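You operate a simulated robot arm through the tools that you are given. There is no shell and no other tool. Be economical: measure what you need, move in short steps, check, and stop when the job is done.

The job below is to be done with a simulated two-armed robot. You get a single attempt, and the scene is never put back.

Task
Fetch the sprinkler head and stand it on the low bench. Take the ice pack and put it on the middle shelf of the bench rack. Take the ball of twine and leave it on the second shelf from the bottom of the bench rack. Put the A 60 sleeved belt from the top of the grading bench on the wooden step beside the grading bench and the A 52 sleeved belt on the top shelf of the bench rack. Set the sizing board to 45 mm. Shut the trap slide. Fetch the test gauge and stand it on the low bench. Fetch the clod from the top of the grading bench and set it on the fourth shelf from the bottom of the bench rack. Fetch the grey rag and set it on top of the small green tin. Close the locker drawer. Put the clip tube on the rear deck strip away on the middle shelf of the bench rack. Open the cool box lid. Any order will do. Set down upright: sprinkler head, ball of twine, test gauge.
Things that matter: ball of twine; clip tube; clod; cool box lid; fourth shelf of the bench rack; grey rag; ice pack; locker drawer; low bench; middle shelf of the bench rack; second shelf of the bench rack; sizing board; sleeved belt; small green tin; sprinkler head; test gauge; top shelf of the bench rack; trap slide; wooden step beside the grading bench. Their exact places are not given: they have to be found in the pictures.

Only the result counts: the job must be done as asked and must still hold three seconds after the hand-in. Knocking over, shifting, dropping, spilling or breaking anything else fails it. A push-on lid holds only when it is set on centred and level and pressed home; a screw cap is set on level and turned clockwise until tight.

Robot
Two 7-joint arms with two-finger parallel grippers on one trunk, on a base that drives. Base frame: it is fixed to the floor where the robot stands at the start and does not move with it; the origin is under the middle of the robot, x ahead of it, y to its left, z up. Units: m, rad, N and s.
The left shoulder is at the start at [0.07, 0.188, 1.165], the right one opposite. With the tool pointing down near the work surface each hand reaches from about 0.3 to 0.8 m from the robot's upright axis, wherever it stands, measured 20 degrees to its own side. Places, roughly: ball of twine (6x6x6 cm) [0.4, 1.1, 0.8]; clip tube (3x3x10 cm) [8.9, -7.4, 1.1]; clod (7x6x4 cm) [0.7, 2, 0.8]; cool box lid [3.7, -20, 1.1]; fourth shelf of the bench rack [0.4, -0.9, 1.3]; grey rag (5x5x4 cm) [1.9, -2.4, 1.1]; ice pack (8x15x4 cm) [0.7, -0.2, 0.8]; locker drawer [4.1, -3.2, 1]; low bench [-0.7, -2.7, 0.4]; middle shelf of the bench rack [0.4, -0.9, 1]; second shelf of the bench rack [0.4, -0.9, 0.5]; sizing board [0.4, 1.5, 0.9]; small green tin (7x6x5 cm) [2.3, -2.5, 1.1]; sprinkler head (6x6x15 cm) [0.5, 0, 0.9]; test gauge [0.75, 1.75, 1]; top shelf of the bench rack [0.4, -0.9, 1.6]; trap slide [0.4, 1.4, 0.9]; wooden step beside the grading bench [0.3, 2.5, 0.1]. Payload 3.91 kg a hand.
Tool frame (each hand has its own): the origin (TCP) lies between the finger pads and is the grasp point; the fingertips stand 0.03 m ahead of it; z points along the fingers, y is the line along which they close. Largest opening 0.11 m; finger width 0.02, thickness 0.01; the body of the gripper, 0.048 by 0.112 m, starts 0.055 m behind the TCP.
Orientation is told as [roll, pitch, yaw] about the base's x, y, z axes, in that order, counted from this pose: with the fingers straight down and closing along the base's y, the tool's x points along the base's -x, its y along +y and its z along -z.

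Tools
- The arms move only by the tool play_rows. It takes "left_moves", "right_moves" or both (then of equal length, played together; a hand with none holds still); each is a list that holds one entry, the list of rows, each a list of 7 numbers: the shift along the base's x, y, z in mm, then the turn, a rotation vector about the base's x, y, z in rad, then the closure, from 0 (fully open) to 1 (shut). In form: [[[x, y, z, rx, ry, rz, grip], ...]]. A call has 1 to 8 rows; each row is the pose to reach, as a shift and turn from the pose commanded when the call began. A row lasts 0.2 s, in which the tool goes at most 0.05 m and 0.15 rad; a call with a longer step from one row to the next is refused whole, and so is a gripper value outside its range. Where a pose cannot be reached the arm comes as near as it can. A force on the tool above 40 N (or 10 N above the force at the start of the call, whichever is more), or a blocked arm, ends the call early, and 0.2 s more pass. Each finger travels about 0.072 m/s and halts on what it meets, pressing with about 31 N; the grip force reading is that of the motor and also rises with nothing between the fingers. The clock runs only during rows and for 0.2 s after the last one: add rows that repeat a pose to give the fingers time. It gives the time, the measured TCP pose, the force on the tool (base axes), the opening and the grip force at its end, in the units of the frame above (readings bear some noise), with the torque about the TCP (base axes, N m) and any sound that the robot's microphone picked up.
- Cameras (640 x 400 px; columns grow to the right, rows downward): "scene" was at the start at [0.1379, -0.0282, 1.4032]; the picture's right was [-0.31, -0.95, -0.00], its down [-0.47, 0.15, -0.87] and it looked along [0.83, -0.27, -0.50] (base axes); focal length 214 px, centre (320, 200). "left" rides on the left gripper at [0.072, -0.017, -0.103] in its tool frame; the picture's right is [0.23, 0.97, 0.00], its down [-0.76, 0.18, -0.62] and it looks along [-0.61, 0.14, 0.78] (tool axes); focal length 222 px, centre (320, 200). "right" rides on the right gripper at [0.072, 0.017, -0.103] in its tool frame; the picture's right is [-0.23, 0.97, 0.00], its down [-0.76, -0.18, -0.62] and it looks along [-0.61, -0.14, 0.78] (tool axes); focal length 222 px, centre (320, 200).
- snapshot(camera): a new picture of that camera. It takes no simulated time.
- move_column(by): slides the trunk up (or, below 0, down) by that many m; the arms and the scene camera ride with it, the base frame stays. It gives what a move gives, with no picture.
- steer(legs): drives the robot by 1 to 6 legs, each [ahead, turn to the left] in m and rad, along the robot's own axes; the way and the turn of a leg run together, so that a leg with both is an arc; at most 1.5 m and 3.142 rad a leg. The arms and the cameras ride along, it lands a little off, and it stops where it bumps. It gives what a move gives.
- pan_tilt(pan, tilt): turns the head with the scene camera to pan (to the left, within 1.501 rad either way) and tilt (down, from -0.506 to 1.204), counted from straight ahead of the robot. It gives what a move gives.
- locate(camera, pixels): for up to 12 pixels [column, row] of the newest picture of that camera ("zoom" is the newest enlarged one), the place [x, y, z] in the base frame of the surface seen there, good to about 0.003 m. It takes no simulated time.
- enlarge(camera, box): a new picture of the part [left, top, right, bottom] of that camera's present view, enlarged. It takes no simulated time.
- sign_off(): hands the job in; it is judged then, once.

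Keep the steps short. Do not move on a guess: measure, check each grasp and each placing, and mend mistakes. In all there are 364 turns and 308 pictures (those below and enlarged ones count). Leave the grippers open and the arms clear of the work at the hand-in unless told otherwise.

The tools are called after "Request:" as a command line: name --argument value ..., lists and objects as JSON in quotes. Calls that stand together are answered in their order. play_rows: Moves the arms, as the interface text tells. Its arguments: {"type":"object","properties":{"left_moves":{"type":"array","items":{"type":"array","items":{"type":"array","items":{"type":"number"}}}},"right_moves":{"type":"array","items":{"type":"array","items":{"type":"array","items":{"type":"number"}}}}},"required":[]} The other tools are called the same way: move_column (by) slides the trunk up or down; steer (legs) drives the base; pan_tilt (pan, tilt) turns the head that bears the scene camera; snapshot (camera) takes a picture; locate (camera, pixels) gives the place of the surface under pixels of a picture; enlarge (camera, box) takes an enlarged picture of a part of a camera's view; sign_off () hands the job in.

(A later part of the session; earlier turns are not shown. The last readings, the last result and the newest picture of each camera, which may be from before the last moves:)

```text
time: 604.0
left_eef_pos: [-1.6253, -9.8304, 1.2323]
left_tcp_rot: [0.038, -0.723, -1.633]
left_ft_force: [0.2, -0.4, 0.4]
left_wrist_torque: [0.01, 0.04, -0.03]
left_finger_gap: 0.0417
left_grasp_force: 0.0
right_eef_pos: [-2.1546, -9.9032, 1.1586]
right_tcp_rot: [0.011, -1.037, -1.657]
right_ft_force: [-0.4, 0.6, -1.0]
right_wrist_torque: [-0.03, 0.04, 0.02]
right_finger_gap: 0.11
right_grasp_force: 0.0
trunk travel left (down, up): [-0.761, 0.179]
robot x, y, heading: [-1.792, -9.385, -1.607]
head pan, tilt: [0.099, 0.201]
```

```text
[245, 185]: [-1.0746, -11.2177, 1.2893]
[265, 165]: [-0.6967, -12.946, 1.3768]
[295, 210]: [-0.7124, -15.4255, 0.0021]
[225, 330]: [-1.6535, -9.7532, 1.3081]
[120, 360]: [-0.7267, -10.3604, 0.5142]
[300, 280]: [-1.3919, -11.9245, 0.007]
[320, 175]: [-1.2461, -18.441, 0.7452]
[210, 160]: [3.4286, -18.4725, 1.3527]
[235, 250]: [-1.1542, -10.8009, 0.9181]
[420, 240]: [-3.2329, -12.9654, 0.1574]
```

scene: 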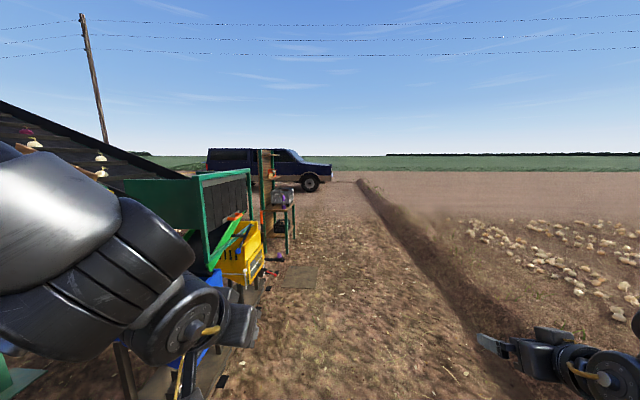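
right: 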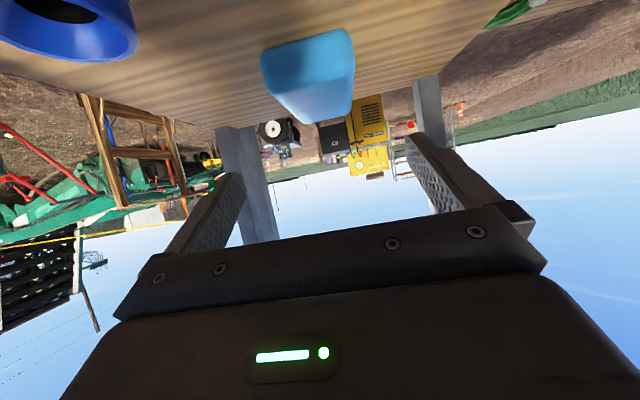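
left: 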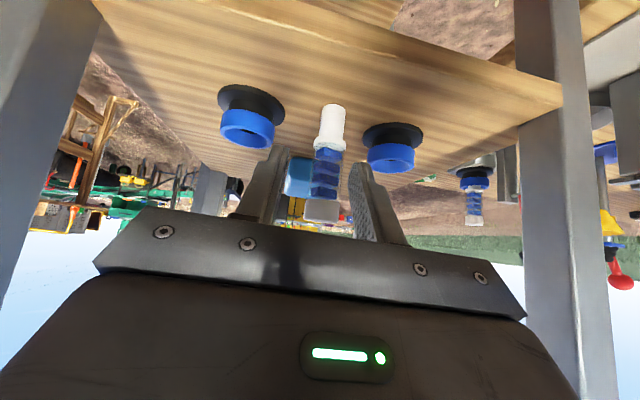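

Request:
steer --legs '[[0, -0.04], [1.5, 0], [1.5, 0], [1.5, 0], [1.5, 0], [0, 1.2]]'

Request:
snapshot --camera "scene"

```text
time: 635.8
left_eef_pos: [-1.847, -15.3684, 1.2313]
left_tcp_rot: [0.041, -0.722, -0.496]
left_ft_force: [-0.1, 0.7, 0.6]
left_wrist_torque: [-0.03, 0.01, -0.03]
left_finger_gap: 0.0417
left_grasp_force: 0.1
right_eef_pos: [-2.0036, -15.8801, 1.1575]
right_tcp_rot: [0.011, -1.038, -0.52]
right_ft_force: [1.0, -0.2, 0.5]
right_wrist_torque: [0.0, 0.02, -0.03]
right_finger_gap: 0.1099
right_grasp_force: 0.0
trunk travel left (down, up): [-0.761, 0.179]
robot x, y, heading: [-2.3199, -15.3345, -0.467]
head pan, tilt: [0.099, 0.201]
```

```text
170 pictures are left
```

scene: 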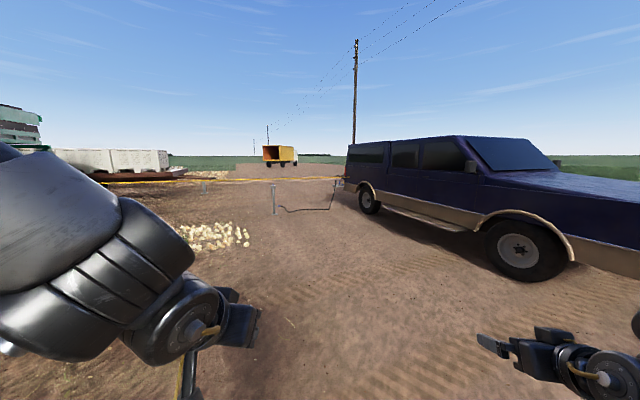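

Request:
locate --camera "scene" --pixels '[[275, 212], [274, 187], [335, 180], [330, 207], [350, 165], [345, 185], [130, 182], [205, 188], [550, 280], [620, 260], [635, 200], [370, 210]]'

Request:
enlarge --camera "scene" --box '[80, 140, 400, 240]'

```text
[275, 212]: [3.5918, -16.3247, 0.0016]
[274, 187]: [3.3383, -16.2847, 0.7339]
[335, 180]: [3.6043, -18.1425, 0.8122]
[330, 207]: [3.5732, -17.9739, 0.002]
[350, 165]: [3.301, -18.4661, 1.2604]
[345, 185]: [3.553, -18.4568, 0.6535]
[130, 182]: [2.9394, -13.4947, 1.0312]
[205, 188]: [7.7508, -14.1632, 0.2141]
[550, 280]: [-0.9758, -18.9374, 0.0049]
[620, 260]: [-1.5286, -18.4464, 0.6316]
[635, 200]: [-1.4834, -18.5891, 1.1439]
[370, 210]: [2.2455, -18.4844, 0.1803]
```

```text
2.00 times, centred on (240, 190) of scene
```

zoom: 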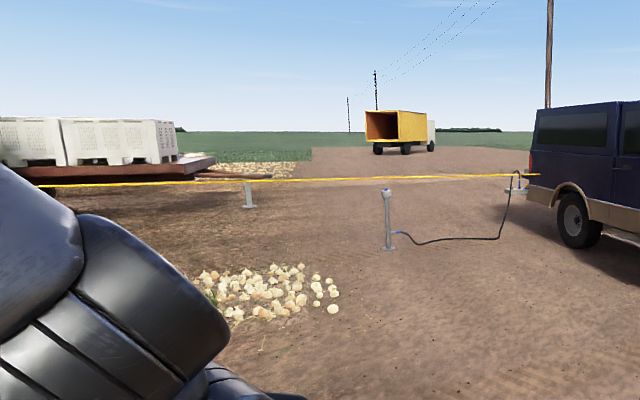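

Request:
steer --legs '[[0, -1.4]]'

Request:
pan_tilt --pan 0.2 --tilt 0.25

Request:
snapshot --camera "scene"

Request:
locate --camera "scene" --pixels '[[320, 250], [400, 250], [200, 200], [260, 220], [350, 200], [300, 180], [450, 220], [500, 300], [230, 160], [120, 200]]'

```text
time: 639.7
left_eef_pos: [-2.2867, -15.8043, 1.2315]
left_tcp_rot: [0.038, -0.722, -1.923]
left_ft_force: [-0.2, -0.9, 0.5]
left_wrist_torque: [-0.01, -0.02, -0.02]
left_finger_gap: 0.0421
left_grasp_force: 0.0
right_eef_pos: [-2.8136, -15.7236, 1.1586]
right_tcp_rot: [0.01, -1.038, -1.946]
right_ft_force: [0.5, 0.3, -0.3]
right_wrist_torque: [0.02, 0.03, 0.01]
right_finger_gap: 0.11
right_grasp_force: 0.1
trunk travel left (down, up): [-0.761, 0.179]
robot x, y, heading: [-2.3194, -15.3302, -1.903]
head pan, tilt: [0.099, 0.201]
```

```text
time: 640.3
left_eef_pos: [-2.2869, -15.8046, 1.233]
left_tcp_rot: [0.039, -0.723, -1.922]
left_ft_force: [-0.1, -0.8, -1.0]
left_wrist_torque: [-0.01, -0.01, 0.01]
left_finger_gap: 0.0419
left_grasp_force: 0.0
right_eef_pos: [-2.8148, -15.7227, 1.1584]
right_tcp_rot: [0.009, -1.038, -1.949]
right_ft_force: [-0.1, -0.3, -0.8]
right_wrist_torque: [0.02, 0.01, 0.04]
right_finger_gap: 0.1097
right_grasp_force: 0.1
trunk travel left (down, up): [-0.761, 0.179]
robot x, y, heading: [-2.3176, -15.3334, -1.896]
head pan, tilt: [0.201, 0.25]
```

```text
168 pictures are left
```

scene: 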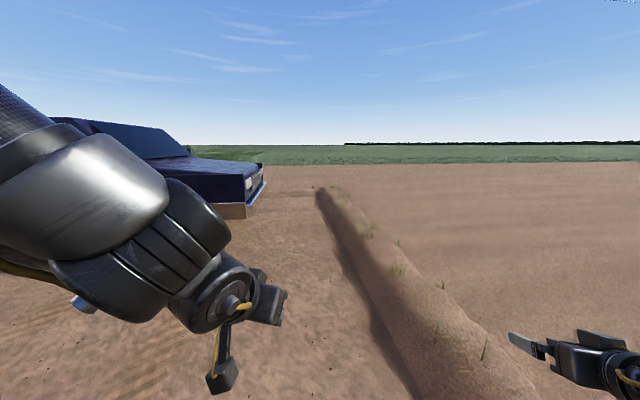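

```text
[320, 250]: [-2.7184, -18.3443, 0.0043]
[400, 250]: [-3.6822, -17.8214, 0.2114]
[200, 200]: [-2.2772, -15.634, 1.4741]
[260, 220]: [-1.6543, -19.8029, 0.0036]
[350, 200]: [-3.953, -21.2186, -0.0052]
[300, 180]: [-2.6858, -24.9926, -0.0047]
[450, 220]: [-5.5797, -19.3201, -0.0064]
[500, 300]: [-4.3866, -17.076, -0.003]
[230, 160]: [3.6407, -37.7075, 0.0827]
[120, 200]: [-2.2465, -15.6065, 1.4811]
```

Request:
steer --legs '[[0, 0.205], [1.5, 0], [1.0, 0], [0, 0.1], [1.5, 0], [1.5, 0]]'

Request:
steer --legs '[[1.0, 0], [0, 1.45]]'

Request:
snapshot --camera "scene"

```text
time: 667.7
left_eef_pos: [-2.5009, -21.2069, 1.2326]
left_tcp_rot: [0.038, -0.723, -1.636]
left_ft_force: [-0.5, 0.8, -0.5]
left_wrist_torque: [0.01, -0.01, -0.02]
left_finger_gap: 0.0415
left_grasp_force: 0.1
right_eef_pos: [-3.0297, -21.279, 1.1588]
right_tcp_rot: [0.009, -1.037, -1.658]
right_ft_force: [0.6, 0.3, -0.1]
right_wrist_torque: [0.02, 0.02, 0.0]
right_finger_gap: 0.1099
right_grasp_force: 0.1
trunk travel left (down, up): [-0.761, 0.179]
robot x, y, heading: [-2.6646, -20.7659, -1.611]
head pan, tilt: [0.201, 0.25]
```

```text
time: 672.3
left_eef_pos: [-2.5412, -22.1362, 1.2293]
left_tcp_rot: [0.039, -0.716, -1.641]
left_ft_force: [0.0, -0.6, -0.3]
left_wrist_torque: [0.01, 0.02, -0.01]
left_finger_gap: 0.0417
left_grasp_force: 0.0
right_eef_pos: [-3.0721, -22.2052, 1.1567]
right_tcp_rot: [0.009, -1.033, -1.661]
right_ft_force: [-0.7, -0.2, 0.5]
right_wrist_torque: [0.04, 0.0, -0.03]
right_finger_gap: 0.11
right_grasp_force: 0.0
trunk travel left (down, up): [-0.761, 0.179]
robot x, y, heading: [-2.7044, -21.6862, -1.617]
head pan, tilt: [0.201, 0.25]
stopped in leg 1: the robot was blocked; the commanded pose is now the measured one
```

```text
167 pictures are left
```

scene: 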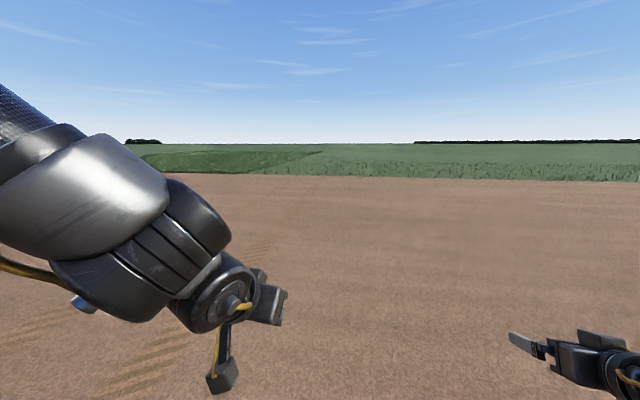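

Blocked at an edge of the area; I turn east here and drive along the truck's south side.

Request:
steer --legs '[[-0.15, 0], [0, 1.62]]'

Request:
pan_tilt --pan 0.1 --tilt 0.25

Request:
snapshot --camera "scene"

```text
time: 677.5
left_eef_pos: [-2.2582, -21.3607, 1.2312]
left_tcp_rot: [0.038, -0.722, -0.04]
left_ft_force: [0.1, 1.1, -0.6]
left_wrist_torque: [0.01, -0.01, 0.0]
left_finger_gap: 0.0418
left_grasp_force: 0.0
right_eef_pos: [-2.1725, -21.8884, 1.1603]
right_tcp_rot: [0.01, -1.038, -0.062]
right_ft_force: [-0.4, -0.5, 0.6]
right_wrist_torque: [-0.02, 0.0, -0.01]
right_finger_gap: 0.1099
right_grasp_force: 0.1
trunk travel left (down, up): [-0.761, 0.179]
robot x, y, heading: [-2.6994, -21.5348, -0.018]
head pan, tilt: [0.201, 0.25]
```

```text
time: 678.2
left_eef_pos: [-2.2586, -21.3607, 1.2314]
left_tcp_rot: [0.038, -0.723, -0.038]
left_ft_force: [-0.1, -0.1, -0.5]
left_wrist_torque: [0.01, 0.04, -0.01]
left_finger_gap: 0.0419
left_grasp_force: 0.0
right_eef_pos: [-2.172, -21.8883, 1.1592]
right_tcp_rot: [0.008, -1.039, -0.062]
right_ft_force: [0.0, 0.6, -0.4]
right_wrist_torque: [-0.03, -0.01, 0.02]
right_finger_gap: 0.1099
right_grasp_force: 0.0
trunk travel left (down, up): [-0.761, 0.179]
robot x, y, heading: [-2.6964, -21.5394, -0.02]
head pan, tilt: [0.099, 0.25]
```

```text
166 pictures are left
```

scene: 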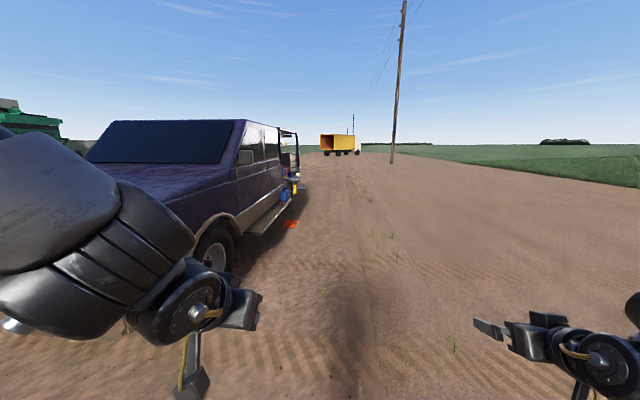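

Request:
steer --legs '[[0, 0.035], [1.5, 0], [1.5, 0], [1.5, 0]]'

Request:
pan_tilt --pan 0.6 --tilt 0.35

Request:
snapshot --camera "scene"

```text
time: 700.0
left_eef_pos: [2.214, -21.2247, 1.2313]
left_tcp_rot: [0.038, -0.724, -0.017]
left_ft_force: [-0.4, 0.0, 0.0]
left_wrist_torque: [-0.01, -0.03, 0.01]
left_finger_gap: 0.0416
left_grasp_force: 0.1
right_eef_pos: [2.3106, -21.7503, 1.159]
right_tcp_rot: [0.01, -1.038, -0.042]
right_ft_force: [-0.1, 0.2, -0.5]
right_wrist_torque: [0.0, -0.01, 0.0]
right_finger_gap: 0.11
right_grasp_force: 0.1
trunk travel left (down, up): [-0.761, 0.179]
robot x, y, heading: [1.7792, -21.4081, 0.005]
head pan, tilt: [0.099, 0.25]
```

```text
time: 700.9
left_eef_pos: [2.2151, -21.2245, 1.2317]
left_tcp_rot: [0.04, -0.723, -0.018]
left_ft_force: [0.0, 0.3, -0.1]
left_wrist_torque: [0.0, -0.05, 0.02]
left_finger_gap: 0.0418
left_grasp_force: 0.0
right_eef_pos: [2.3114, -21.75, 1.1593]
right_tcp_rot: [0.008, -1.039, -0.041]
right_ft_force: [0.3, -0.2, -0.9]
right_wrist_torque: [-0.02, -0.01, 0.01]
right_finger_gap: 0.1098
right_grasp_force: 0.0
trunk travel left (down, up): [-0.761, 0.179]
robot x, y, heading: [1.7816, -21.4119, 0.003]
head pan, tilt: [0.6, 0.351]
```

```text
165 pictures are left
```

scene: 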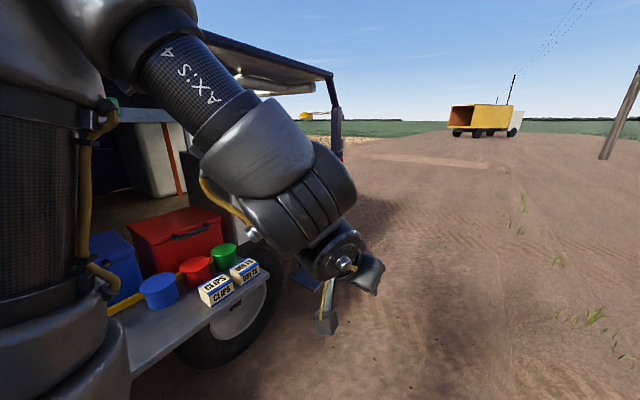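

Request:
locate --camera "scene" --pixels '[[180, 225], [215, 290], [240, 330], [165, 170], [100, 250], [160, 285], [270, 270], [190, 195], [330, 100], [225, 255], [130, 350], [290, 90]]'

Request:
play_rows --left_moves '[[[-20, 0, -20, 0, 0, 0, 0], [-40, 10, -50, 0, 0, 0, 0], [-60, 20, -80, 0, 0.05, 0, 0], [-80, 30, -110, 0, 0.1, 0, 0], [-100, 30, -140, 0, 0.15, 0, 0]]]'

```text
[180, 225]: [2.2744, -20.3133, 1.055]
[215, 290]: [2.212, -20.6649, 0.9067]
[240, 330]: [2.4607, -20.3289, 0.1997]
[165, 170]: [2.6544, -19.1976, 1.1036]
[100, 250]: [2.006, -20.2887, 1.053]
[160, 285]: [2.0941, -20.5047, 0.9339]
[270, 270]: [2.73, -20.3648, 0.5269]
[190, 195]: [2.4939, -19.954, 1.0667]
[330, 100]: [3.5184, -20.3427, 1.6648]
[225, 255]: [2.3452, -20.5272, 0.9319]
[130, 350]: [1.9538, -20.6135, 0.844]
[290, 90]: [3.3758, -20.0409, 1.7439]
```

```text
time: 702.1
left_eef_pos: [2.2115, -21.256, 1.1382]
left_tcp_rot: [0.023, -0.575, -0.008]
left_ft_force: [-0.2, -2.7, -2.0]
left_wrist_torque: [0.04, -0.09, 0.08]
left_finger_gap: 0.1099
left_grasp_force: 0.0
left hand out of reach, approached as far as the arm can: row 1, 2, 3, 4, 5
right_eef_pos: [2.3143, -21.7527, 1.1566]
right_tcp_rot: [0.012, -1.035, -0.046]
right_ft_force: [0.3, -0.2, -1.0]
right_wrist_torque: [0.01, -0.02, 0.01]
right_finger_gap: 0.1099
right_grasp_force: 0.0
trunk travel left (down, up): [-0.761, 0.179]
robot x, y, heading: [1.7824, -21.41, 0.005]
head pan, tilt: [0.6, 0.351]
```

Request:
steer --legs '[[1.5, 0], [1.5, 0], [0, 1.57]]'

Request:
pan_tilt --pan 0.9 --tilt 0.4

Request:
snapshot --camera "scene"

```text
time: 720.3
left_eef_pos: [4.5887, -20.9591, 1.1396]
left_tcp_rot: [0.028, -0.58, 1.585]
left_ft_force: [-0.2, -0.3, 0.9]
left_wrist_torque: [-0.02, 0.02, 0.0]
left_finger_gap: 0.1099
left_grasp_force: 0.1
right_eef_pos: [5.0854, -20.8451, 1.1592]
right_tcp_rot: [0.009, -1.038, 1.551]
right_ft_force: [-0.3, 0.1, 0.5]
right_wrist_torque: [-0.03, 0.01, 0.0]
right_finger_gap: 0.1101
right_grasp_force: 0.1
trunk travel left (down, up): [-0.761, 0.179]
robot x, y, heading: [4.7571, -21.3809, 1.604]
head pan, tilt: [0.6, 0.351]
```

```text
time: 721.1
left_eef_pos: [4.5869, -20.9587, 1.1397]
left_tcp_rot: [0.026, -0.58, 1.584]
left_ft_force: [0.4, 0.8, -0.3]
left_wrist_torque: [0.0, 0.0, 0.0]
left_finger_gap: 0.11
left_grasp_force: 0.0
right_eef_pos: [5.0837, -20.8442, 1.1588]
right_tcp_rot: [0.008, -1.039, 1.552]
right_ft_force: [0.3, -1.1, -1.0]
right_wrist_torque: [-0.02, 0.01, 0.02]
right_finger_gap: 0.1099
right_grasp_force: 0.1
trunk travel left (down, up): [-0.761, 0.179]
robot x, y, heading: [4.7546, -21.3831, 1.596]
head pan, tilt: [0.901, 0.4]
```

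```text
164 pictures are left
```

scene: 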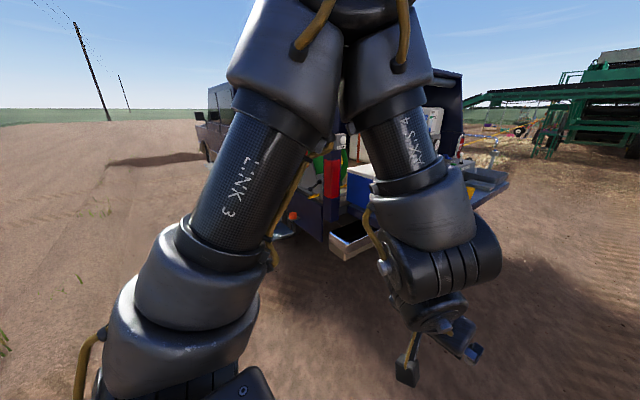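

Request:
steer --legs '[[1.2, 0], [0, 1.54]]'

Request:
pan_tilt --pan 0.0 --tilt 0.4

Request:
snapshot --camera "scene"

```text
time: 731.0
left_eef_pos: [4.2907, -20.3279, 1.1386]
left_tcp_rot: [0.027, -0.579, 3.125]
left_ft_force: [-0.2, -0.6, -0.8]
left_wrist_torque: [0.01, -0.02, -0.01]
left_finger_gap: 0.1101
left_grasp_force: 0.1
right_eef_pos: [4.1933, -19.828, 1.1588]
right_tcp_rot: [0.011, -1.039, 3.092]
right_ft_force: [0.3, 0.7, -0.7]
right_wrist_torque: [0.01, 0.0, 0.01]
right_finger_gap: 0.11
right_grasp_force: 0.1
trunk travel left (down, up): [-0.761, 0.179]
robot x, y, heading: [4.7221, -20.1716, 3.139]
head pan, tilt: [0.901, 0.4]
```

```text
time: 732.2
left_eef_pos: [4.2914, -20.3264, 1.1405]
left_tcp_rot: [0.027, -0.58, 3.123]
left_ft_force: [-0.1, 0.0, -0.6]
left_wrist_torque: [0.01, -0.01, -0.02]
left_finger_gap: 0.1098
left_grasp_force: 0.0
right_eef_pos: [4.1927, -19.8273, 1.1582]
right_tcp_rot: [0.008, -1.039, 3.092]
right_ft_force: [-0.4, -0.2, -0.8]
right_wrist_torque: [0.06, 0.0, -0.01]
right_finger_gap: 0.1102
right_grasp_force: 0.1
trunk travel left (down, up): [-0.761, 0.179]
robot x, y, heading: [4.7226, -20.1723, 3.145]
head pan, tilt: [0.0, 0.4]
```

```text
163 pictures are left
```

scene: 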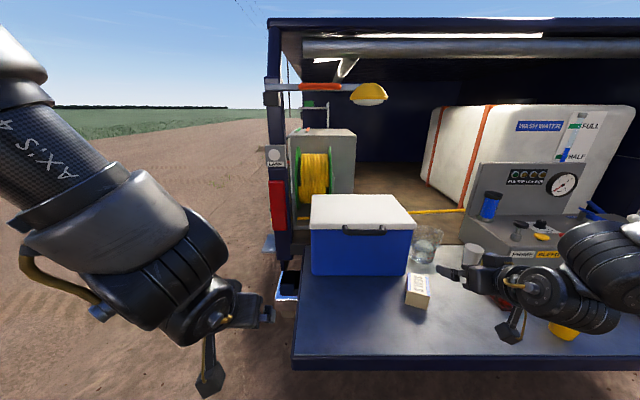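

The cool box: blue, white lid, black handle in front at (365,230). I measure it and the nearby things.

Request:
enlarge --camera "scene" --box '[270, 170, 480, 330]'

Request:
locate --camera "zoom" --pixels '[[130, 170], [440, 165], [125, 85], [380, 85], [290, 190], [240, 180], [350, 180], [270, 215], [130, 205], [430, 215], [480, 190], [460, 290]]'

```text
2.50 times, centred on (375, 250) of scene
```

zoom: 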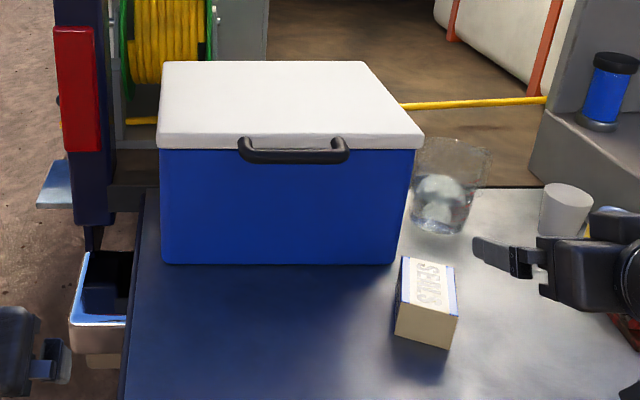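

```text
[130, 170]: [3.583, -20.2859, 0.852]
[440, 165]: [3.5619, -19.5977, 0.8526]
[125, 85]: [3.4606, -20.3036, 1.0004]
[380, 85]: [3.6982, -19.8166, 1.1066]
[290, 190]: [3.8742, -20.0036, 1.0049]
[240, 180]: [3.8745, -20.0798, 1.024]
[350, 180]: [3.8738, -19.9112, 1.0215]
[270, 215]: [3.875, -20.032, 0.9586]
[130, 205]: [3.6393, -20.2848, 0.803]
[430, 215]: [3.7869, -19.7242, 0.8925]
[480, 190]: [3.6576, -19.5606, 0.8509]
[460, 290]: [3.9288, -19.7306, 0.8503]
```

Request:
locate --camera "zoom" --pixels '[[292, 156], [245, 150], [341, 150], [292, 140], [270, 158], [320, 158], [200, 142], [400, 142], [290, 128], [200, 70], [350, 70]]'

```text
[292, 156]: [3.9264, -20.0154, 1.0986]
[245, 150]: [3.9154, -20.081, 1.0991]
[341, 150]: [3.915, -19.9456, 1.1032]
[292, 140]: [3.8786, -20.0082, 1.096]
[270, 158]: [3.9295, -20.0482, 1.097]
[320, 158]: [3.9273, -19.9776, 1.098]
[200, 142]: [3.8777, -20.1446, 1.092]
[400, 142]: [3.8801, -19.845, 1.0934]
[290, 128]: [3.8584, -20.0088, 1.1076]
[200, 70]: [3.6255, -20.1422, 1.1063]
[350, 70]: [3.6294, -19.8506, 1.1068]
```

Request:
locate --camera "scene" --pixels '[[450, 360], [310, 362], [450, 25], [500, 48], [430, 245], [425, 232], [600, 330], [418, 290], [475, 250]]'

Request:
play_rows --right_moves '[[[5, 0, 0, 0, 0.1, 0, 0.3], [10, 0, 0, 0, 0.2, 0, 0.6], [15, 0, 0, 0, 0.3, 0.02, 1], [15, 0, 0, 0, 0.4, 0.05, 1], [15, 0, 0, 0, 0.4, 0.05, 1]]]'

```text
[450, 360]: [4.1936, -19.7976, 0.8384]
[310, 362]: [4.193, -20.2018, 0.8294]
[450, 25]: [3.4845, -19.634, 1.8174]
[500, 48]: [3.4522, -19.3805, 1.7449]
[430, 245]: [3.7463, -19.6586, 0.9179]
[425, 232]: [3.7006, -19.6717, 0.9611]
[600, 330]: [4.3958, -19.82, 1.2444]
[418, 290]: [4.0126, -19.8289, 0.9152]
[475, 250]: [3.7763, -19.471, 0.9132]
```

```text
time: 733.4
left_eef_pos: [4.2913, -20.3279, 1.1405]
left_tcp_rot: [0.028, -0.581, 3.124]
left_ft_force: [-0.3, 0.3, 0.3]
left_wrist_torque: [0.02, 0.03, -0.01]
left_finger_gap: 0.1098
left_grasp_force: 0.0
right_eef_pos: [4.2015, -19.8442, 1.1544]
right_tcp_rot: [0.128, -1.31, 3.037]
right_ft_force: [-0.5, -0.8, -0.7]
right_wrist_torque: [0.0, 0.01, 0.01]
right_finger_gap: 0.0
right_grasp_force: 31.3
right hand out of reach, approached as far as the arm can: row 3, 4, 5
trunk travel left (down, up): [-0.761, 0.179]
robot x, y, heading: [4.7189, -20.1726, 3.136]
head pan, tilt: [0.0, 0.4]
```

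Request:
steer --legs '[[0, 0.28]]'

Request:
snapshot --camera "right"

```text
time: 735.0
left_eef_pos: [4.3497, -20.4394, 1.1397]
left_tcp_rot: [0.028, -0.582, -2.882]
left_ft_force: [-0.7, 0.4, -0.4]
left_wrist_torque: [0.01, 0.0, 0.01]
left_finger_gap: 0.1101
left_grasp_force: 0.0
right_eef_pos: [4.1314, -19.9989, 1.1541]
right_tcp_rot: [0.132, -1.307, -2.973]
right_ft_force: [-0.1, -0.1, -0.7]
right_wrist_torque: [-0.03, 0.04, 0.0]
right_finger_gap: 0.0
right_grasp_force: 30.7
trunk travel left (down, up): [-0.761, 0.179]
robot x, y, heading: [4.72, -20.1758, -2.864]
head pan, tilt: [0.0, 0.4]
stopped in leg 1: the robot was blocked; the commanded pose is now the measured one
```

```text
161 pictures are left
```

right: 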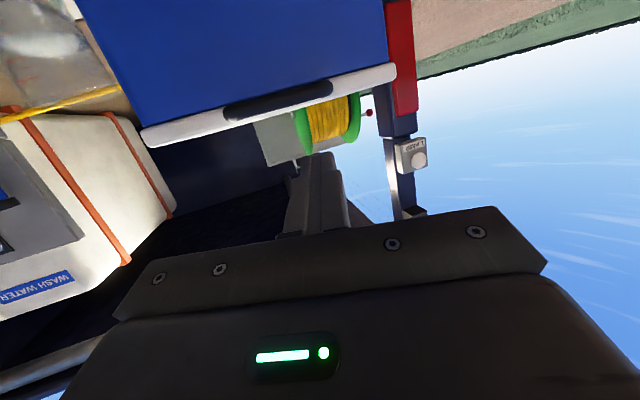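

Request:
move_column --by -0.1

Request:
steer --legs '[[0.12, 0]]'

Request:
snapshot --camera "right"

Request:
snapshot --camera "scene"

```text
time: 736.3
left_eef_pos: [4.3498, -20.4399, 1.041]
left_tcp_rot: [0.029, -0.582, -2.88]
left_ft_force: [0.6, 0.5, -0.1]
left_wrist_torque: [0.01, -0.01, 0.03]
left_finger_gap: 0.1098
left_grasp_force: 0.1
right_eef_pos: [4.1324, -19.9979, 1.0539]
right_tcp_rot: [0.134, -1.309, -2.974]
right_ft_force: [-0.8, -0.3, 0.4]
right_wrist_torque: [-0.01, 0.0, 0.01]
right_finger_gap: 0.0001
right_grasp_force: 31.3
trunk travel left (down, up): [-0.661, 0.279]
robot x, y, heading: [4.7179, -20.1713, -2.861]
head pan, tilt: [0.0, 0.4]
```

```text
time: 737.5
left_eef_pos: [4.2354, -20.4728, 1.0404]
left_tcp_rot: [0.029, -0.581, -2.881]
left_ft_force: [0.9, 0.7, -0.2]
left_wrist_torque: [-0.03, -0.02, -0.01]
left_finger_gap: 0.1099
left_grasp_force: 0.0
right_eef_pos: [4.0155, -20.0319, 1.0536]
right_tcp_rot: [0.132, -1.309, -2.976]
right_ft_force: [0.6, 0.4, 0.8]
right_wrist_torque: [0.03, -0.02, 0.03]
right_finger_gap: 0.0
right_grasp_force: 31.2
trunk travel left (down, up): [-0.661, 0.279]
robot x, y, heading: [4.6059, -20.2051, -2.858]
head pan, tilt: [0.0, 0.4]
```

```text
160 pictures are left
```

right: 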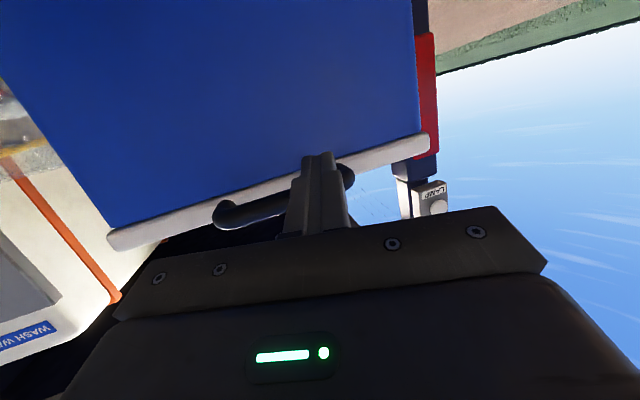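

```text
159 pictures are left
```

scene: 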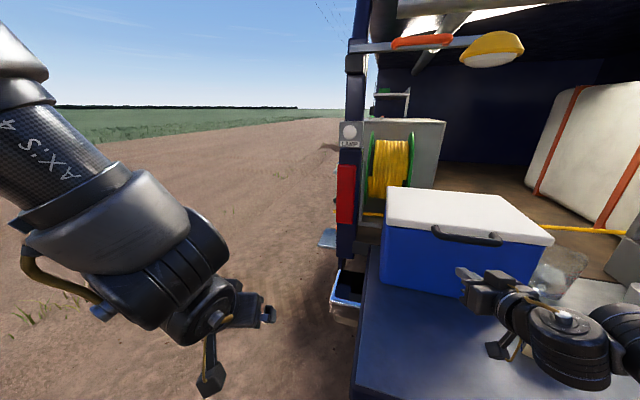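

Request:
play_rows --right_moves '[[[-15, 15, -3, 0, 0, 0, 1], [-30, 30, -3, 0, 0, 0, 1], [-50, 32, -3, 0, 0, 0, 1], [-70, 32, -3, 0, 0, 0, 1]]]'

Request:
snapshot --camera "right"

Request:
enlarge --camera "scene" --box '[360, 170, 600, 350]'

```text
time: 738.5
left_eef_pos: [4.2355, -20.4729, 1.0401]
left_tcp_rot: [0.028, -0.577, -2.883]
left_ft_force: [-1.2, -0.8, 0.4]
left_wrist_torque: [0.01, -0.01, -0.02]
left_finger_gap: 0.11
left_grasp_force: 0.1
right_eef_pos: [3.946, -19.9996, 1.0509]
right_tcp_rot: [0.131, -1.307, -2.973]
right_ft_force: [-0.9, 0.7, -0.3]
right_wrist_torque: [0.02, -0.01, -0.02]
right_finger_gap: 0.0
right_grasp_force: 30.9
trunk travel left (down, up): [-0.661, 0.279]
robot x, y, heading: [4.6063, -20.2052, -2.863]
head pan, tilt: [0.0, 0.4]
```

```text
158 pictures are left
```

right: 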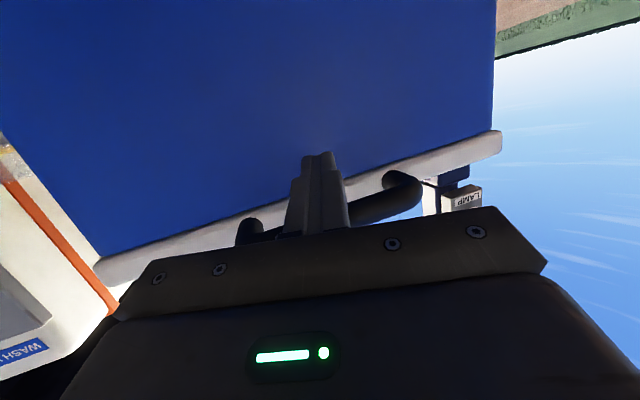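

```text
2.22 times, centred on (480, 260) of scene
```

zoom: 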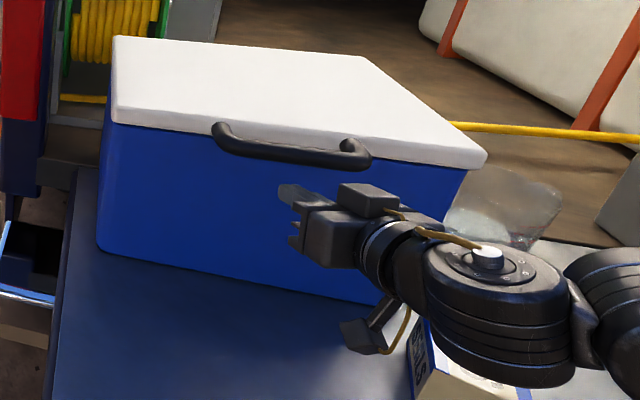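

The closed fingers are under the handle bar. I lift along the lid's arc.

Request:
play_rows --right_moves '[[[0, 0, 30, 0, 0, 0, 1], [-3, 0, 70, 0, 0, 0, 1], [-10, 0, 110, 0, 0, 0, 1], [-24, 0, 150, 0, 0, 0, 1], [-42, 0, 190, 0, 0, 0, 1], [-66, 0, 225, 0, 0, 0, 1]]]'

Request:
snapshot --camera "scene"

```text
time: 740.0
left_eef_pos: [4.2347, -20.4742, 1.0391]
left_tcp_rot: [0.028, -0.581, -2.881]
left_ft_force: [-0.2, -0.5, -0.1]
left_wrist_torque: [-0.01, -0.02, 0.01]
left_finger_gap: 0.1099
left_grasp_force: 0.1
right_eef_pos: [3.8776, -19.9996, 1.2775]
right_tcp_rot: [0.133, -1.307, -2.973]
right_ft_force: [-1.3, -1.3, -0.5]
right_wrist_torque: [-0.01, 0.01, -0.01]
right_finger_gap: 0.0002
right_grasp_force: 31.1
trunk travel left (down, up): [-0.661, 0.279]
robot x, y, heading: [4.6078, -20.2088, -2.862]
head pan, tilt: [0.0, 0.4]
```

```text
156 pictures are left
```

scene: 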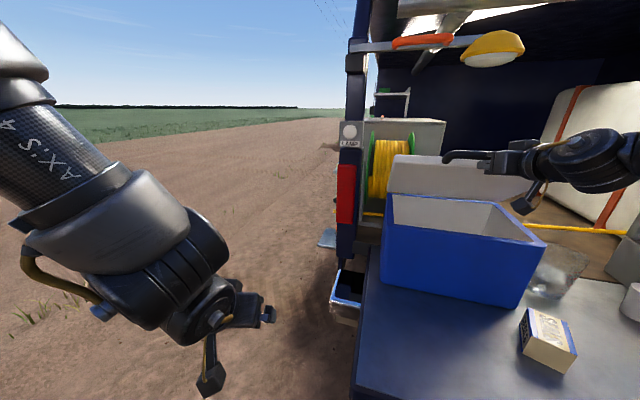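

The lid is at about 45°. I raise a little more, then push it back by driving forward.

Request:
play_rows --right_moves '[[[-25, 0, 28, 0, 0, 0, 1], [-50, 0, 45, 0, 0, 0, 1]]]'

Request:
steer --legs '[[0.15, 0]]'

Request:
snapshot --camera "scene"

```text
time: 740.5
left_eef_pos: [4.2346, -20.4742, 1.0409]
left_tcp_rot: [0.028, -0.581, -2.882]
left_ft_force: [0.1, -0.2, 0.2]
left_wrist_torque: [0.0, 0.0, 0.01]
left_finger_gap: 0.1101
left_grasp_force: 0.1
right_eef_pos: [3.8309, -20.0005, 1.3213]
right_tcp_rot: [0.13, -1.306, -2.97]
right_ft_force: [0.1, 0.5, 1.0]
right_wrist_torque: [-0.01, -0.02, -0.03]
right_finger_gap: 0.0
right_grasp_force: 31.1
trunk travel left (down, up): [-0.661, 0.279]
robot x, y, heading: [4.6034, -20.2091, -2.862]
head pan, tilt: [0.0, 0.4]
```

```text
time: 741.5
left_eef_pos: [4.2101, -20.4598, 1.0438]
left_tcp_rot: [0.007, -0.582, -2.917]
left_ft_force: [-0.4, 1.6, 0.1]
left_wrist_torque: [-0.05, 0.02, 0.01]
left_finger_gap: 0.1102
left_grasp_force: 0.1
right_eef_pos: [3.8082, -19.9997, 1.3428]
right_tcp_rot: [0.179, -1.352, -3.03]
right_ft_force: [18.5, 14.3, 21.3]
right_wrist_torque: [0.24, 0.32, -0.43]
right_finger_gap: 0.0
right_grasp_force: 31.3
trunk travel left (down, up): [-0.661, 0.279]
robot x, y, heading: [4.5794, -20.2161, -2.867]
head pan, tilt: [0.0, 0.4]
stopped in leg 1: the force on the tool passed its limit (the readings are from after the stop); the commanded pose is now the measured one
```

```text
155 pictures are left
```

scene: 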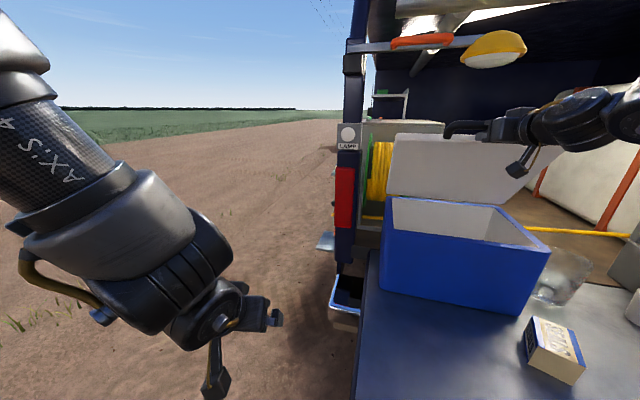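

The finger must follow the arc upward. I raise it 25 mm and continue in small pushes.

Request:
play_rows --right_moves '[[[-10, 0, 10, 0, 0, 0, 1], [-25, 0, 20, 0, 0, 0, 1], [-45, 0, 30, 0, 0, 0, 1], [-65, 0, 37, 0, 0, 0, 1]]]'

Request:
enlarge --camera "scene" --box '[360, 80, 600, 280]'

```text
time: 742.5
left_eef_pos: [4.2071, -20.4769, 1.0403]
left_tcp_rot: [0.015, -0.578, -2.886]
left_ft_force: [-0.7, 2.6, -1.4]
left_wrist_torque: [-0.12, 0.02, 0.11]
left_finger_gap: 0.1102
left_grasp_force: 0.1
right_eef_pos: [3.7487, -20.0014, 1.3859]
right_tcp_rot: [0.202, -1.367, -3.053]
right_ft_force: [14.6, 13.1, 29.6]
right_wrist_torque: [0.13, 0.5, -0.21]
right_finger_gap: 0.0
right_grasp_force: 31.2
trunk travel left (down, up): [-0.661, 0.279]
robot x, y, heading: [4.5774, -20.2162, -2.873]
head pan, tilt: [0.0, 0.4]
stopped in row 4 (right hand): the force on the tool passed its limit (the readings are from after the stop); the commanded pose is now the measured one
```

```text
2.00 times, centred on (480, 180) of scene
```

zoom: 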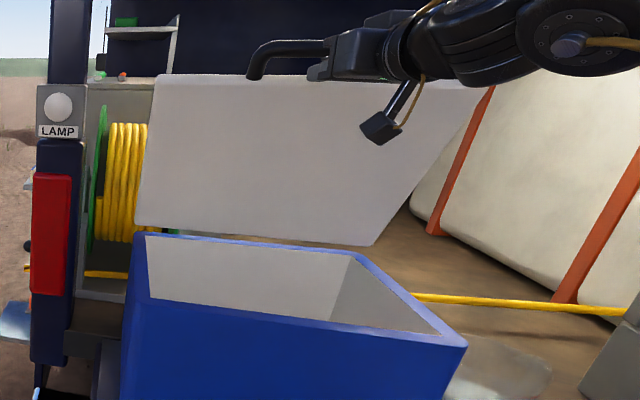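

Request:
locate --camera "zoom" --pixels '[[200, 90], [180, 215], [360, 238], [270, 45], [255, 65], [310, 45], [180, 83], [260, 150]]'

```text
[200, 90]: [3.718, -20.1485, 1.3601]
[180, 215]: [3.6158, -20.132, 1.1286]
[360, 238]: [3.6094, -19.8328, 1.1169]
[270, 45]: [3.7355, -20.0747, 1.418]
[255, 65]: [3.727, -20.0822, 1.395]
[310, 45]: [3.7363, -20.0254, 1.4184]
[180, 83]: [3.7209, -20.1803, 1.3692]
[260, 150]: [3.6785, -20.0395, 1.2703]
```

The lid is now ~67° open. I relieve the force by easing up and see whether it stays.

Request:
play_rows --right_moves '[[[5, 0, 5, 0, 0, 0, 1], [10, 0, 8, 0, 0, 0, 1], [10, 0, 8, 0, 0, 0, 1]]]'

Request:
play_rows --right_moves '[[[-10, 0, 4, 0, 0, 0, 1], [-22, 0, 8, 0, 0, 0, 1], [-36, 0, 11, 0, 0, 0, 1], [-50, 0, 14, 0, 0, 0, 1]]]'

Request:
enlarge --camera "scene" --box '[360, 80, 600, 280]'

```text
time: 743.2
left_eef_pos: [4.2074, -20.4805, 1.0406]
left_tcp_rot: [0.03, -0.582, -2.88]
left_ft_force: [0.5, -0.2, -0.2]
left_wrist_torque: [0.02, 0.01, 0.02]
left_finger_gap: 0.1097
left_grasp_force: 0.1
right_eef_pos: [3.7554, -20.0019, 1.3828]
right_tcp_rot: [0.171, -1.345, -3.018]
right_ft_force: [4.6, 6.6, 6.2]
right_wrist_torque: [0.09, 0.14, -0.17]
right_finger_gap: 0.0001
right_grasp_force: 31.1
trunk travel left (down, up): [-0.661, 0.279]
robot x, y, heading: [4.5779, -20.2138, -2.864]
head pan, tilt: [0.0, 0.4]
```

```text
time: 744.2
left_eef_pos: [4.2098, -20.4815, 1.0416]
left_tcp_rot: [0.029, -0.586, -2.883]
left_ft_force: [0.0, -0.8, -0.2]
left_wrist_torque: [-0.03, 0.01, 0.03]
left_finger_gap: 0.1099
left_grasp_force: 0.1
right_eef_pos: [3.7109, -20.0017, 1.4045]
right_tcp_rot: [0.178, -1.357, -3.025]
right_ft_force: [7.5, 4.7, 22.2]
right_wrist_torque: [-0.12, 0.47, -0.35]
right_finger_gap: 0.0
right_grasp_force: 31.0
trunk travel left (down, up): [-0.661, 0.279]
robot x, y, heading: [4.577, -20.2156, -2.865]
head pan, tilt: [0.0, 0.4]
```

```text
2.00 times, centred on (480, 180) of scene
```

zoom: 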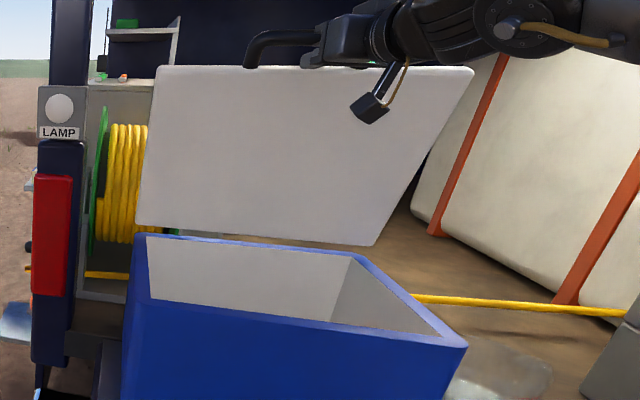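

It opens further. I add a bit more height and continue.

Request:
play_rows --right_moves '[[[-5, 0, 12, 0, 0, 0, 1], [-20, 0, 18, 0, 0, 0, 1], [-40, 0, 22, 0, 0, 0, 1], [-60, 0, 24, 0, 0, 0, 1], [-80, 0, 24, 0, 0, 0, 1]]]'

Request:
enlarge --camera "scene" --box '[360, 60, 600, 280]'

```text
time: 745.5
left_eef_pos: [4.2113, -20.4741, 1.0439]
left_tcp_rot: [0.021, -0.586, -2.895]
left_ft_force: [-0.5, -0.3, 0.3]
left_wrist_torque: [-0.01, -0.02, -0.02]
left_finger_gap: 0.1098
left_grasp_force: 0.1
right_eef_pos: [3.6913, -20.0069, 1.4097]
right_tcp_rot: [0.189, -1.368, -3.037]
right_ft_force: [9.8, 10.2, 33.8]
right_wrist_torque: [0.0, 0.73, 0.1]
right_finger_gap: 0.0
right_grasp_force: 30.8
right hand out of reach, approached as far as the arm can: row 2, 3, 4, 5
trunk travel left (down, up): [-0.661, 0.279]
robot x, y, heading: [4.5767, -20.2153, -2.866]
head pan, tilt: [0.0, 0.4]
```

```text
1.82 times, centred on (480, 170) of scene
```

zoom: 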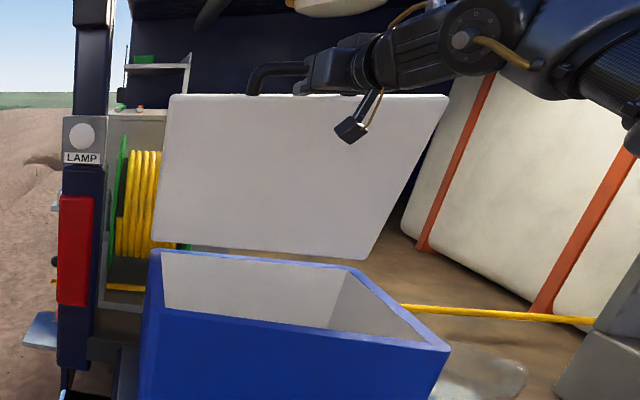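

Request:
move_column --by 0.015

Request:
steer --legs '[[0.06, 0]]'

Request:
enlarge --camera "scene" --box '[360, 60, 600, 280]'

```text
time: 746.1
left_eef_pos: [4.2086, -20.4818, 1.0575]
left_tcp_rot: [0.028, -0.583, -2.88]
left_ft_force: [-0.6, 0.2, 0.0]
left_wrist_torque: [0.02, 0.01, 0.05]
left_finger_gap: 0.1103
left_grasp_force: 0.0
right_eef_pos: [3.6835, -20.0083, 1.413]
right_tcp_rot: [0.167, -1.349, -3.015]
right_ft_force: [3.7, 5.2, 12.7]
right_wrist_torque: [-0.01, 0.31, -0.08]
right_finger_gap: 0.0
right_grasp_force: 31.3
trunk travel left (down, up): [-0.676, 0.264]
robot x, y, heading: [4.5788, -20.2148, -2.866]
head pan, tilt: [0.0, 0.4]
```

```text
time: 747.1
left_eef_pos: [4.1511, -20.4969, 1.055]
left_tcp_rot: [0.029, -0.579, -2.884]
left_ft_force: [-0.4, 0.5, -0.8]
left_wrist_torque: [0.02, -0.04, 0.01]
left_finger_gap: 0.1103
left_grasp_force: 0.1
right_eef_pos: [3.628, -20.018, 1.4245]
right_tcp_rot: [0.213, -1.368, -3.07]
right_ft_force: [0.0, 1.1, 11.0]
right_wrist_torque: [0.01, 0.3, 0.06]
right_finger_gap: 0.0
right_grasp_force: 30.9
trunk travel left (down, up): [-0.676, 0.264]
robot x, y, heading: [4.5237, -20.2302, -2.871]
head pan, tilt: [0.0, 0.4]
stopped in leg 1: the force on the tool passed its limit (the readings are from after the stop); the commanded pose is now the measured one
```

```text
1.82 times, centred on (480, 170) of scene
```

zoom: 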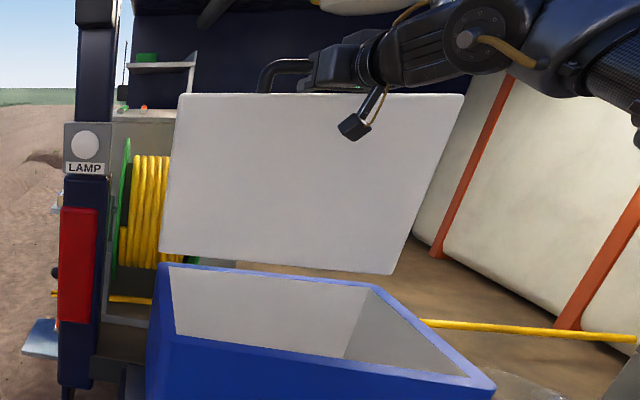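

Request:
locate --camera "zoom" --pixels '[[220, 110], [200, 245], [380, 262], [430, 110], [265, 85]]'

Request:
steer --legs '[[0.04, 0]]'

Request:
enlarge --camera "scene" --box '[360, 60, 600, 280]'

```text
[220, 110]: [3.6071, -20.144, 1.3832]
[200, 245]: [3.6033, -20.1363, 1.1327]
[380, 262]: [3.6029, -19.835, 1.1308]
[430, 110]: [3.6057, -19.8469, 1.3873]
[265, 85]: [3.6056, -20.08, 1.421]
```

```text
time: 748.0
left_eef_pos: [4.1163, -20.5072, 1.0569]
left_tcp_rot: [0.028, -0.58, -2.882]
left_ft_force: [0.1, 0.0, 0.3]
left_wrist_torque: [0.03, -0.03, -0.04]
left_finger_gap: 0.1099
left_grasp_force: 0.0
right_eef_pos: [3.5936, -20.0289, 1.4231]
right_tcp_rot: [0.205, -1.369, -3.06]
right_ft_force: [-0.5, 8.2, 20.2]
right_wrist_torque: [0.05, 0.55, -0.16]
right_finger_gap: 0.0
right_grasp_force: 31.1
trunk travel left (down, up): [-0.676, 0.264]
robot x, y, heading: [4.4878, -20.2401, -2.872]
head pan, tilt: [0.0, 0.4]
```

```text
1.82 times, centred on (480, 170) of scene
```

zoom: 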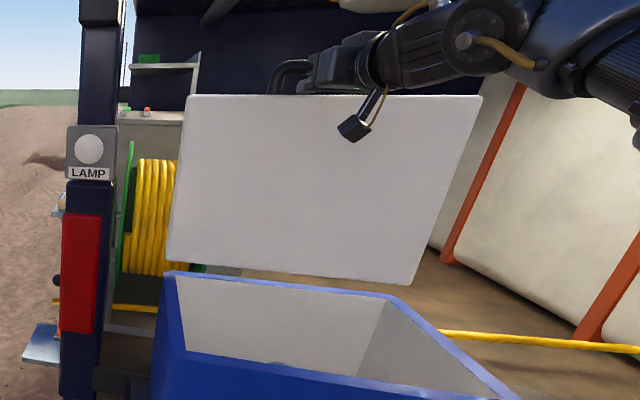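

Request:
move_column --by 0.008

Request:
steer --legs '[[0.05, 0]]'

Request:
enlarge --camera "scene" --box '[360, 60, 600, 280]'

Request:
locate --camera "zoom" --pixels '[[240, 115], [220, 255], [420, 270], [450, 115], [285, 85]]'

```text
time: 748.6
left_eef_pos: [4.1126, -20.5079, 1.0626]
left_tcp_rot: [0.027, -0.579, -2.881]
left_ft_force: [-0.2, 0.1, 0.3]
left_wrist_torque: [-0.01, 0.01, 0.01]
left_finger_gap: 0.1099
left_grasp_force: 0.0
right_eef_pos: [3.5901, -20.029, 1.4293]
right_tcp_rot: [0.205, -1.367, -3.059]
right_ft_force: [0.2, -0.7, -0.1]
right_wrist_torque: [0.0, -0.01, 0.02]
right_finger_gap: 0.0
right_grasp_force: 31.3
trunk travel left (down, up): [-0.684, 0.256]
robot x, y, heading: [4.4856, -20.2386, -2.869]
head pan, tilt: [0.0, 0.4]
```

```text
time: 749.5
left_eef_pos: [4.0675, -20.5208, 1.0628]
left_tcp_rot: [0.028, -0.582, -2.881]
left_ft_force: [0.4, 0.0, -0.3]
left_wrist_torque: [-0.04, 0.03, 0.04]
left_finger_gap: 0.1101
left_grasp_force: 0.1
right_eef_pos: [3.544, -20.0478, 1.4251]
right_tcp_rot: [0.175, -1.356, -3.029]
right_ft_force: [3.3, -14.2, -26.4]
right_wrist_torque: [-0.15, -0.04, 0.05]
right_finger_gap: 0.0002
right_grasp_force: 31.6
trunk travel left (down, up): [-0.684, 0.256]
robot x, y, heading: [4.4378, -20.2516, -2.869]
head pan, tilt: [0.0, 0.4]
```

```text
1.82 times, centred on (480, 170) of scene
```

zoom: 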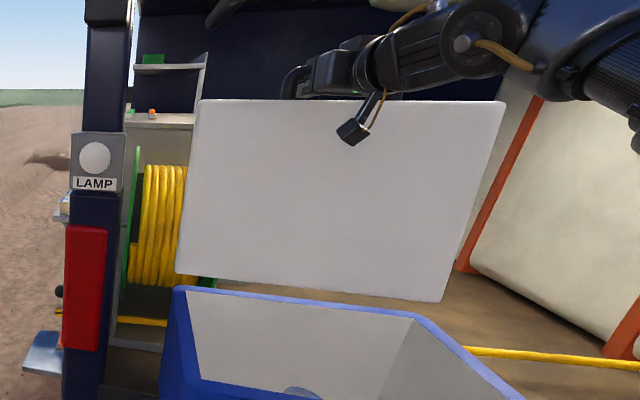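

```text
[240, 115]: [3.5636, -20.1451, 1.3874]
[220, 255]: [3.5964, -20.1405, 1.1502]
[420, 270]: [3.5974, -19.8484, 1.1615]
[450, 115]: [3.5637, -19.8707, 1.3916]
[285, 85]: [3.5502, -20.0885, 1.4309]
```

Lid at ~98°. I lower 10 mm along the arc and push a bit further.

Request:
move_column --by -0.012

Request:
steer --legs '[[0.045, 0]]'

Request:
enlarge --camera "scene" --box '[360, 60, 600, 280]'

Request:
locate --camera "zoom" --pixels '[[260, 120], [240, 260], [470, 125], [300, 88], [440, 275]]'

```text
time: 750.1
left_eef_pos: [4.0681, -20.5216, 1.0522]
left_tcp_rot: [0.028, -0.581, -2.881]
left_ft_force: [-0.3, 0.7, -0.9]
left_wrist_torque: [0.0, -0.02, -0.04]
left_finger_gap: 0.11
left_grasp_force: 0.1
right_eef_pos: [3.5461, -20.0473, 1.4177]
right_tcp_rot: [0.188, -1.363, -3.039]
right_ft_force: [-2.6, -3.0, 19.7]
right_wrist_torque: [0.0, 0.1, -0.18]
right_finger_gap: 0.0001
right_grasp_force: 31.6
trunk travel left (down, up): [-0.672, 0.268]
robot x, y, heading: [4.4363, -20.2513, -2.865]
head pan, tilt: [0.0, 0.4]
```

```text
time: 751.0
left_eef_pos: [4.0228, -20.5328, 1.0502]
left_tcp_rot: [0.029, -0.582, -2.883]
left_ft_force: [0.3, -0.2, -0.4]
left_wrist_torque: [0.02, 0.0, -0.01]
left_finger_gap: 0.1101
left_grasp_force: 0.0
right_eef_pos: [3.4999, -20.0591, 1.41]
right_tcp_rot: [0.175, -1.352, -3.024]
right_ft_force: [-0.2, 2.2, 4.0]
right_wrist_torque: [-0.03, -0.02, -0.02]
right_finger_gap: 0.0
right_grasp_force: 31.5
trunk travel left (down, up): [-0.672, 0.268]
robot x, y, heading: [4.3957, -20.2658, -2.87]
head pan, tilt: [0.0, 0.4]
```

```text
1.82 times, centred on (480, 170) of scene
```

zoom: 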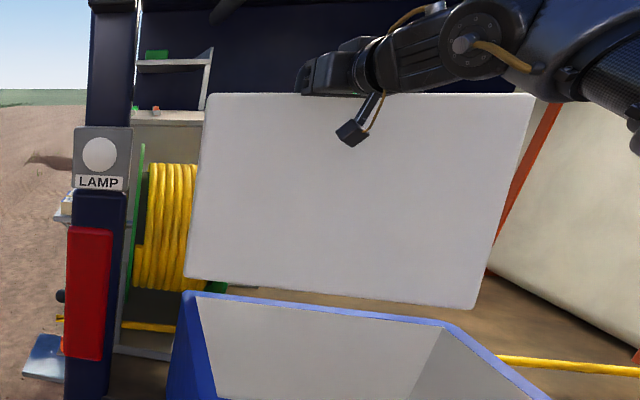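

```text
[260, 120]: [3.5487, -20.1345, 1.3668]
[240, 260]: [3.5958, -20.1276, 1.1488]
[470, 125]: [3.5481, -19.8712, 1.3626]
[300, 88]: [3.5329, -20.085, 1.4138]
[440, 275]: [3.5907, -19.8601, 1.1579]
```

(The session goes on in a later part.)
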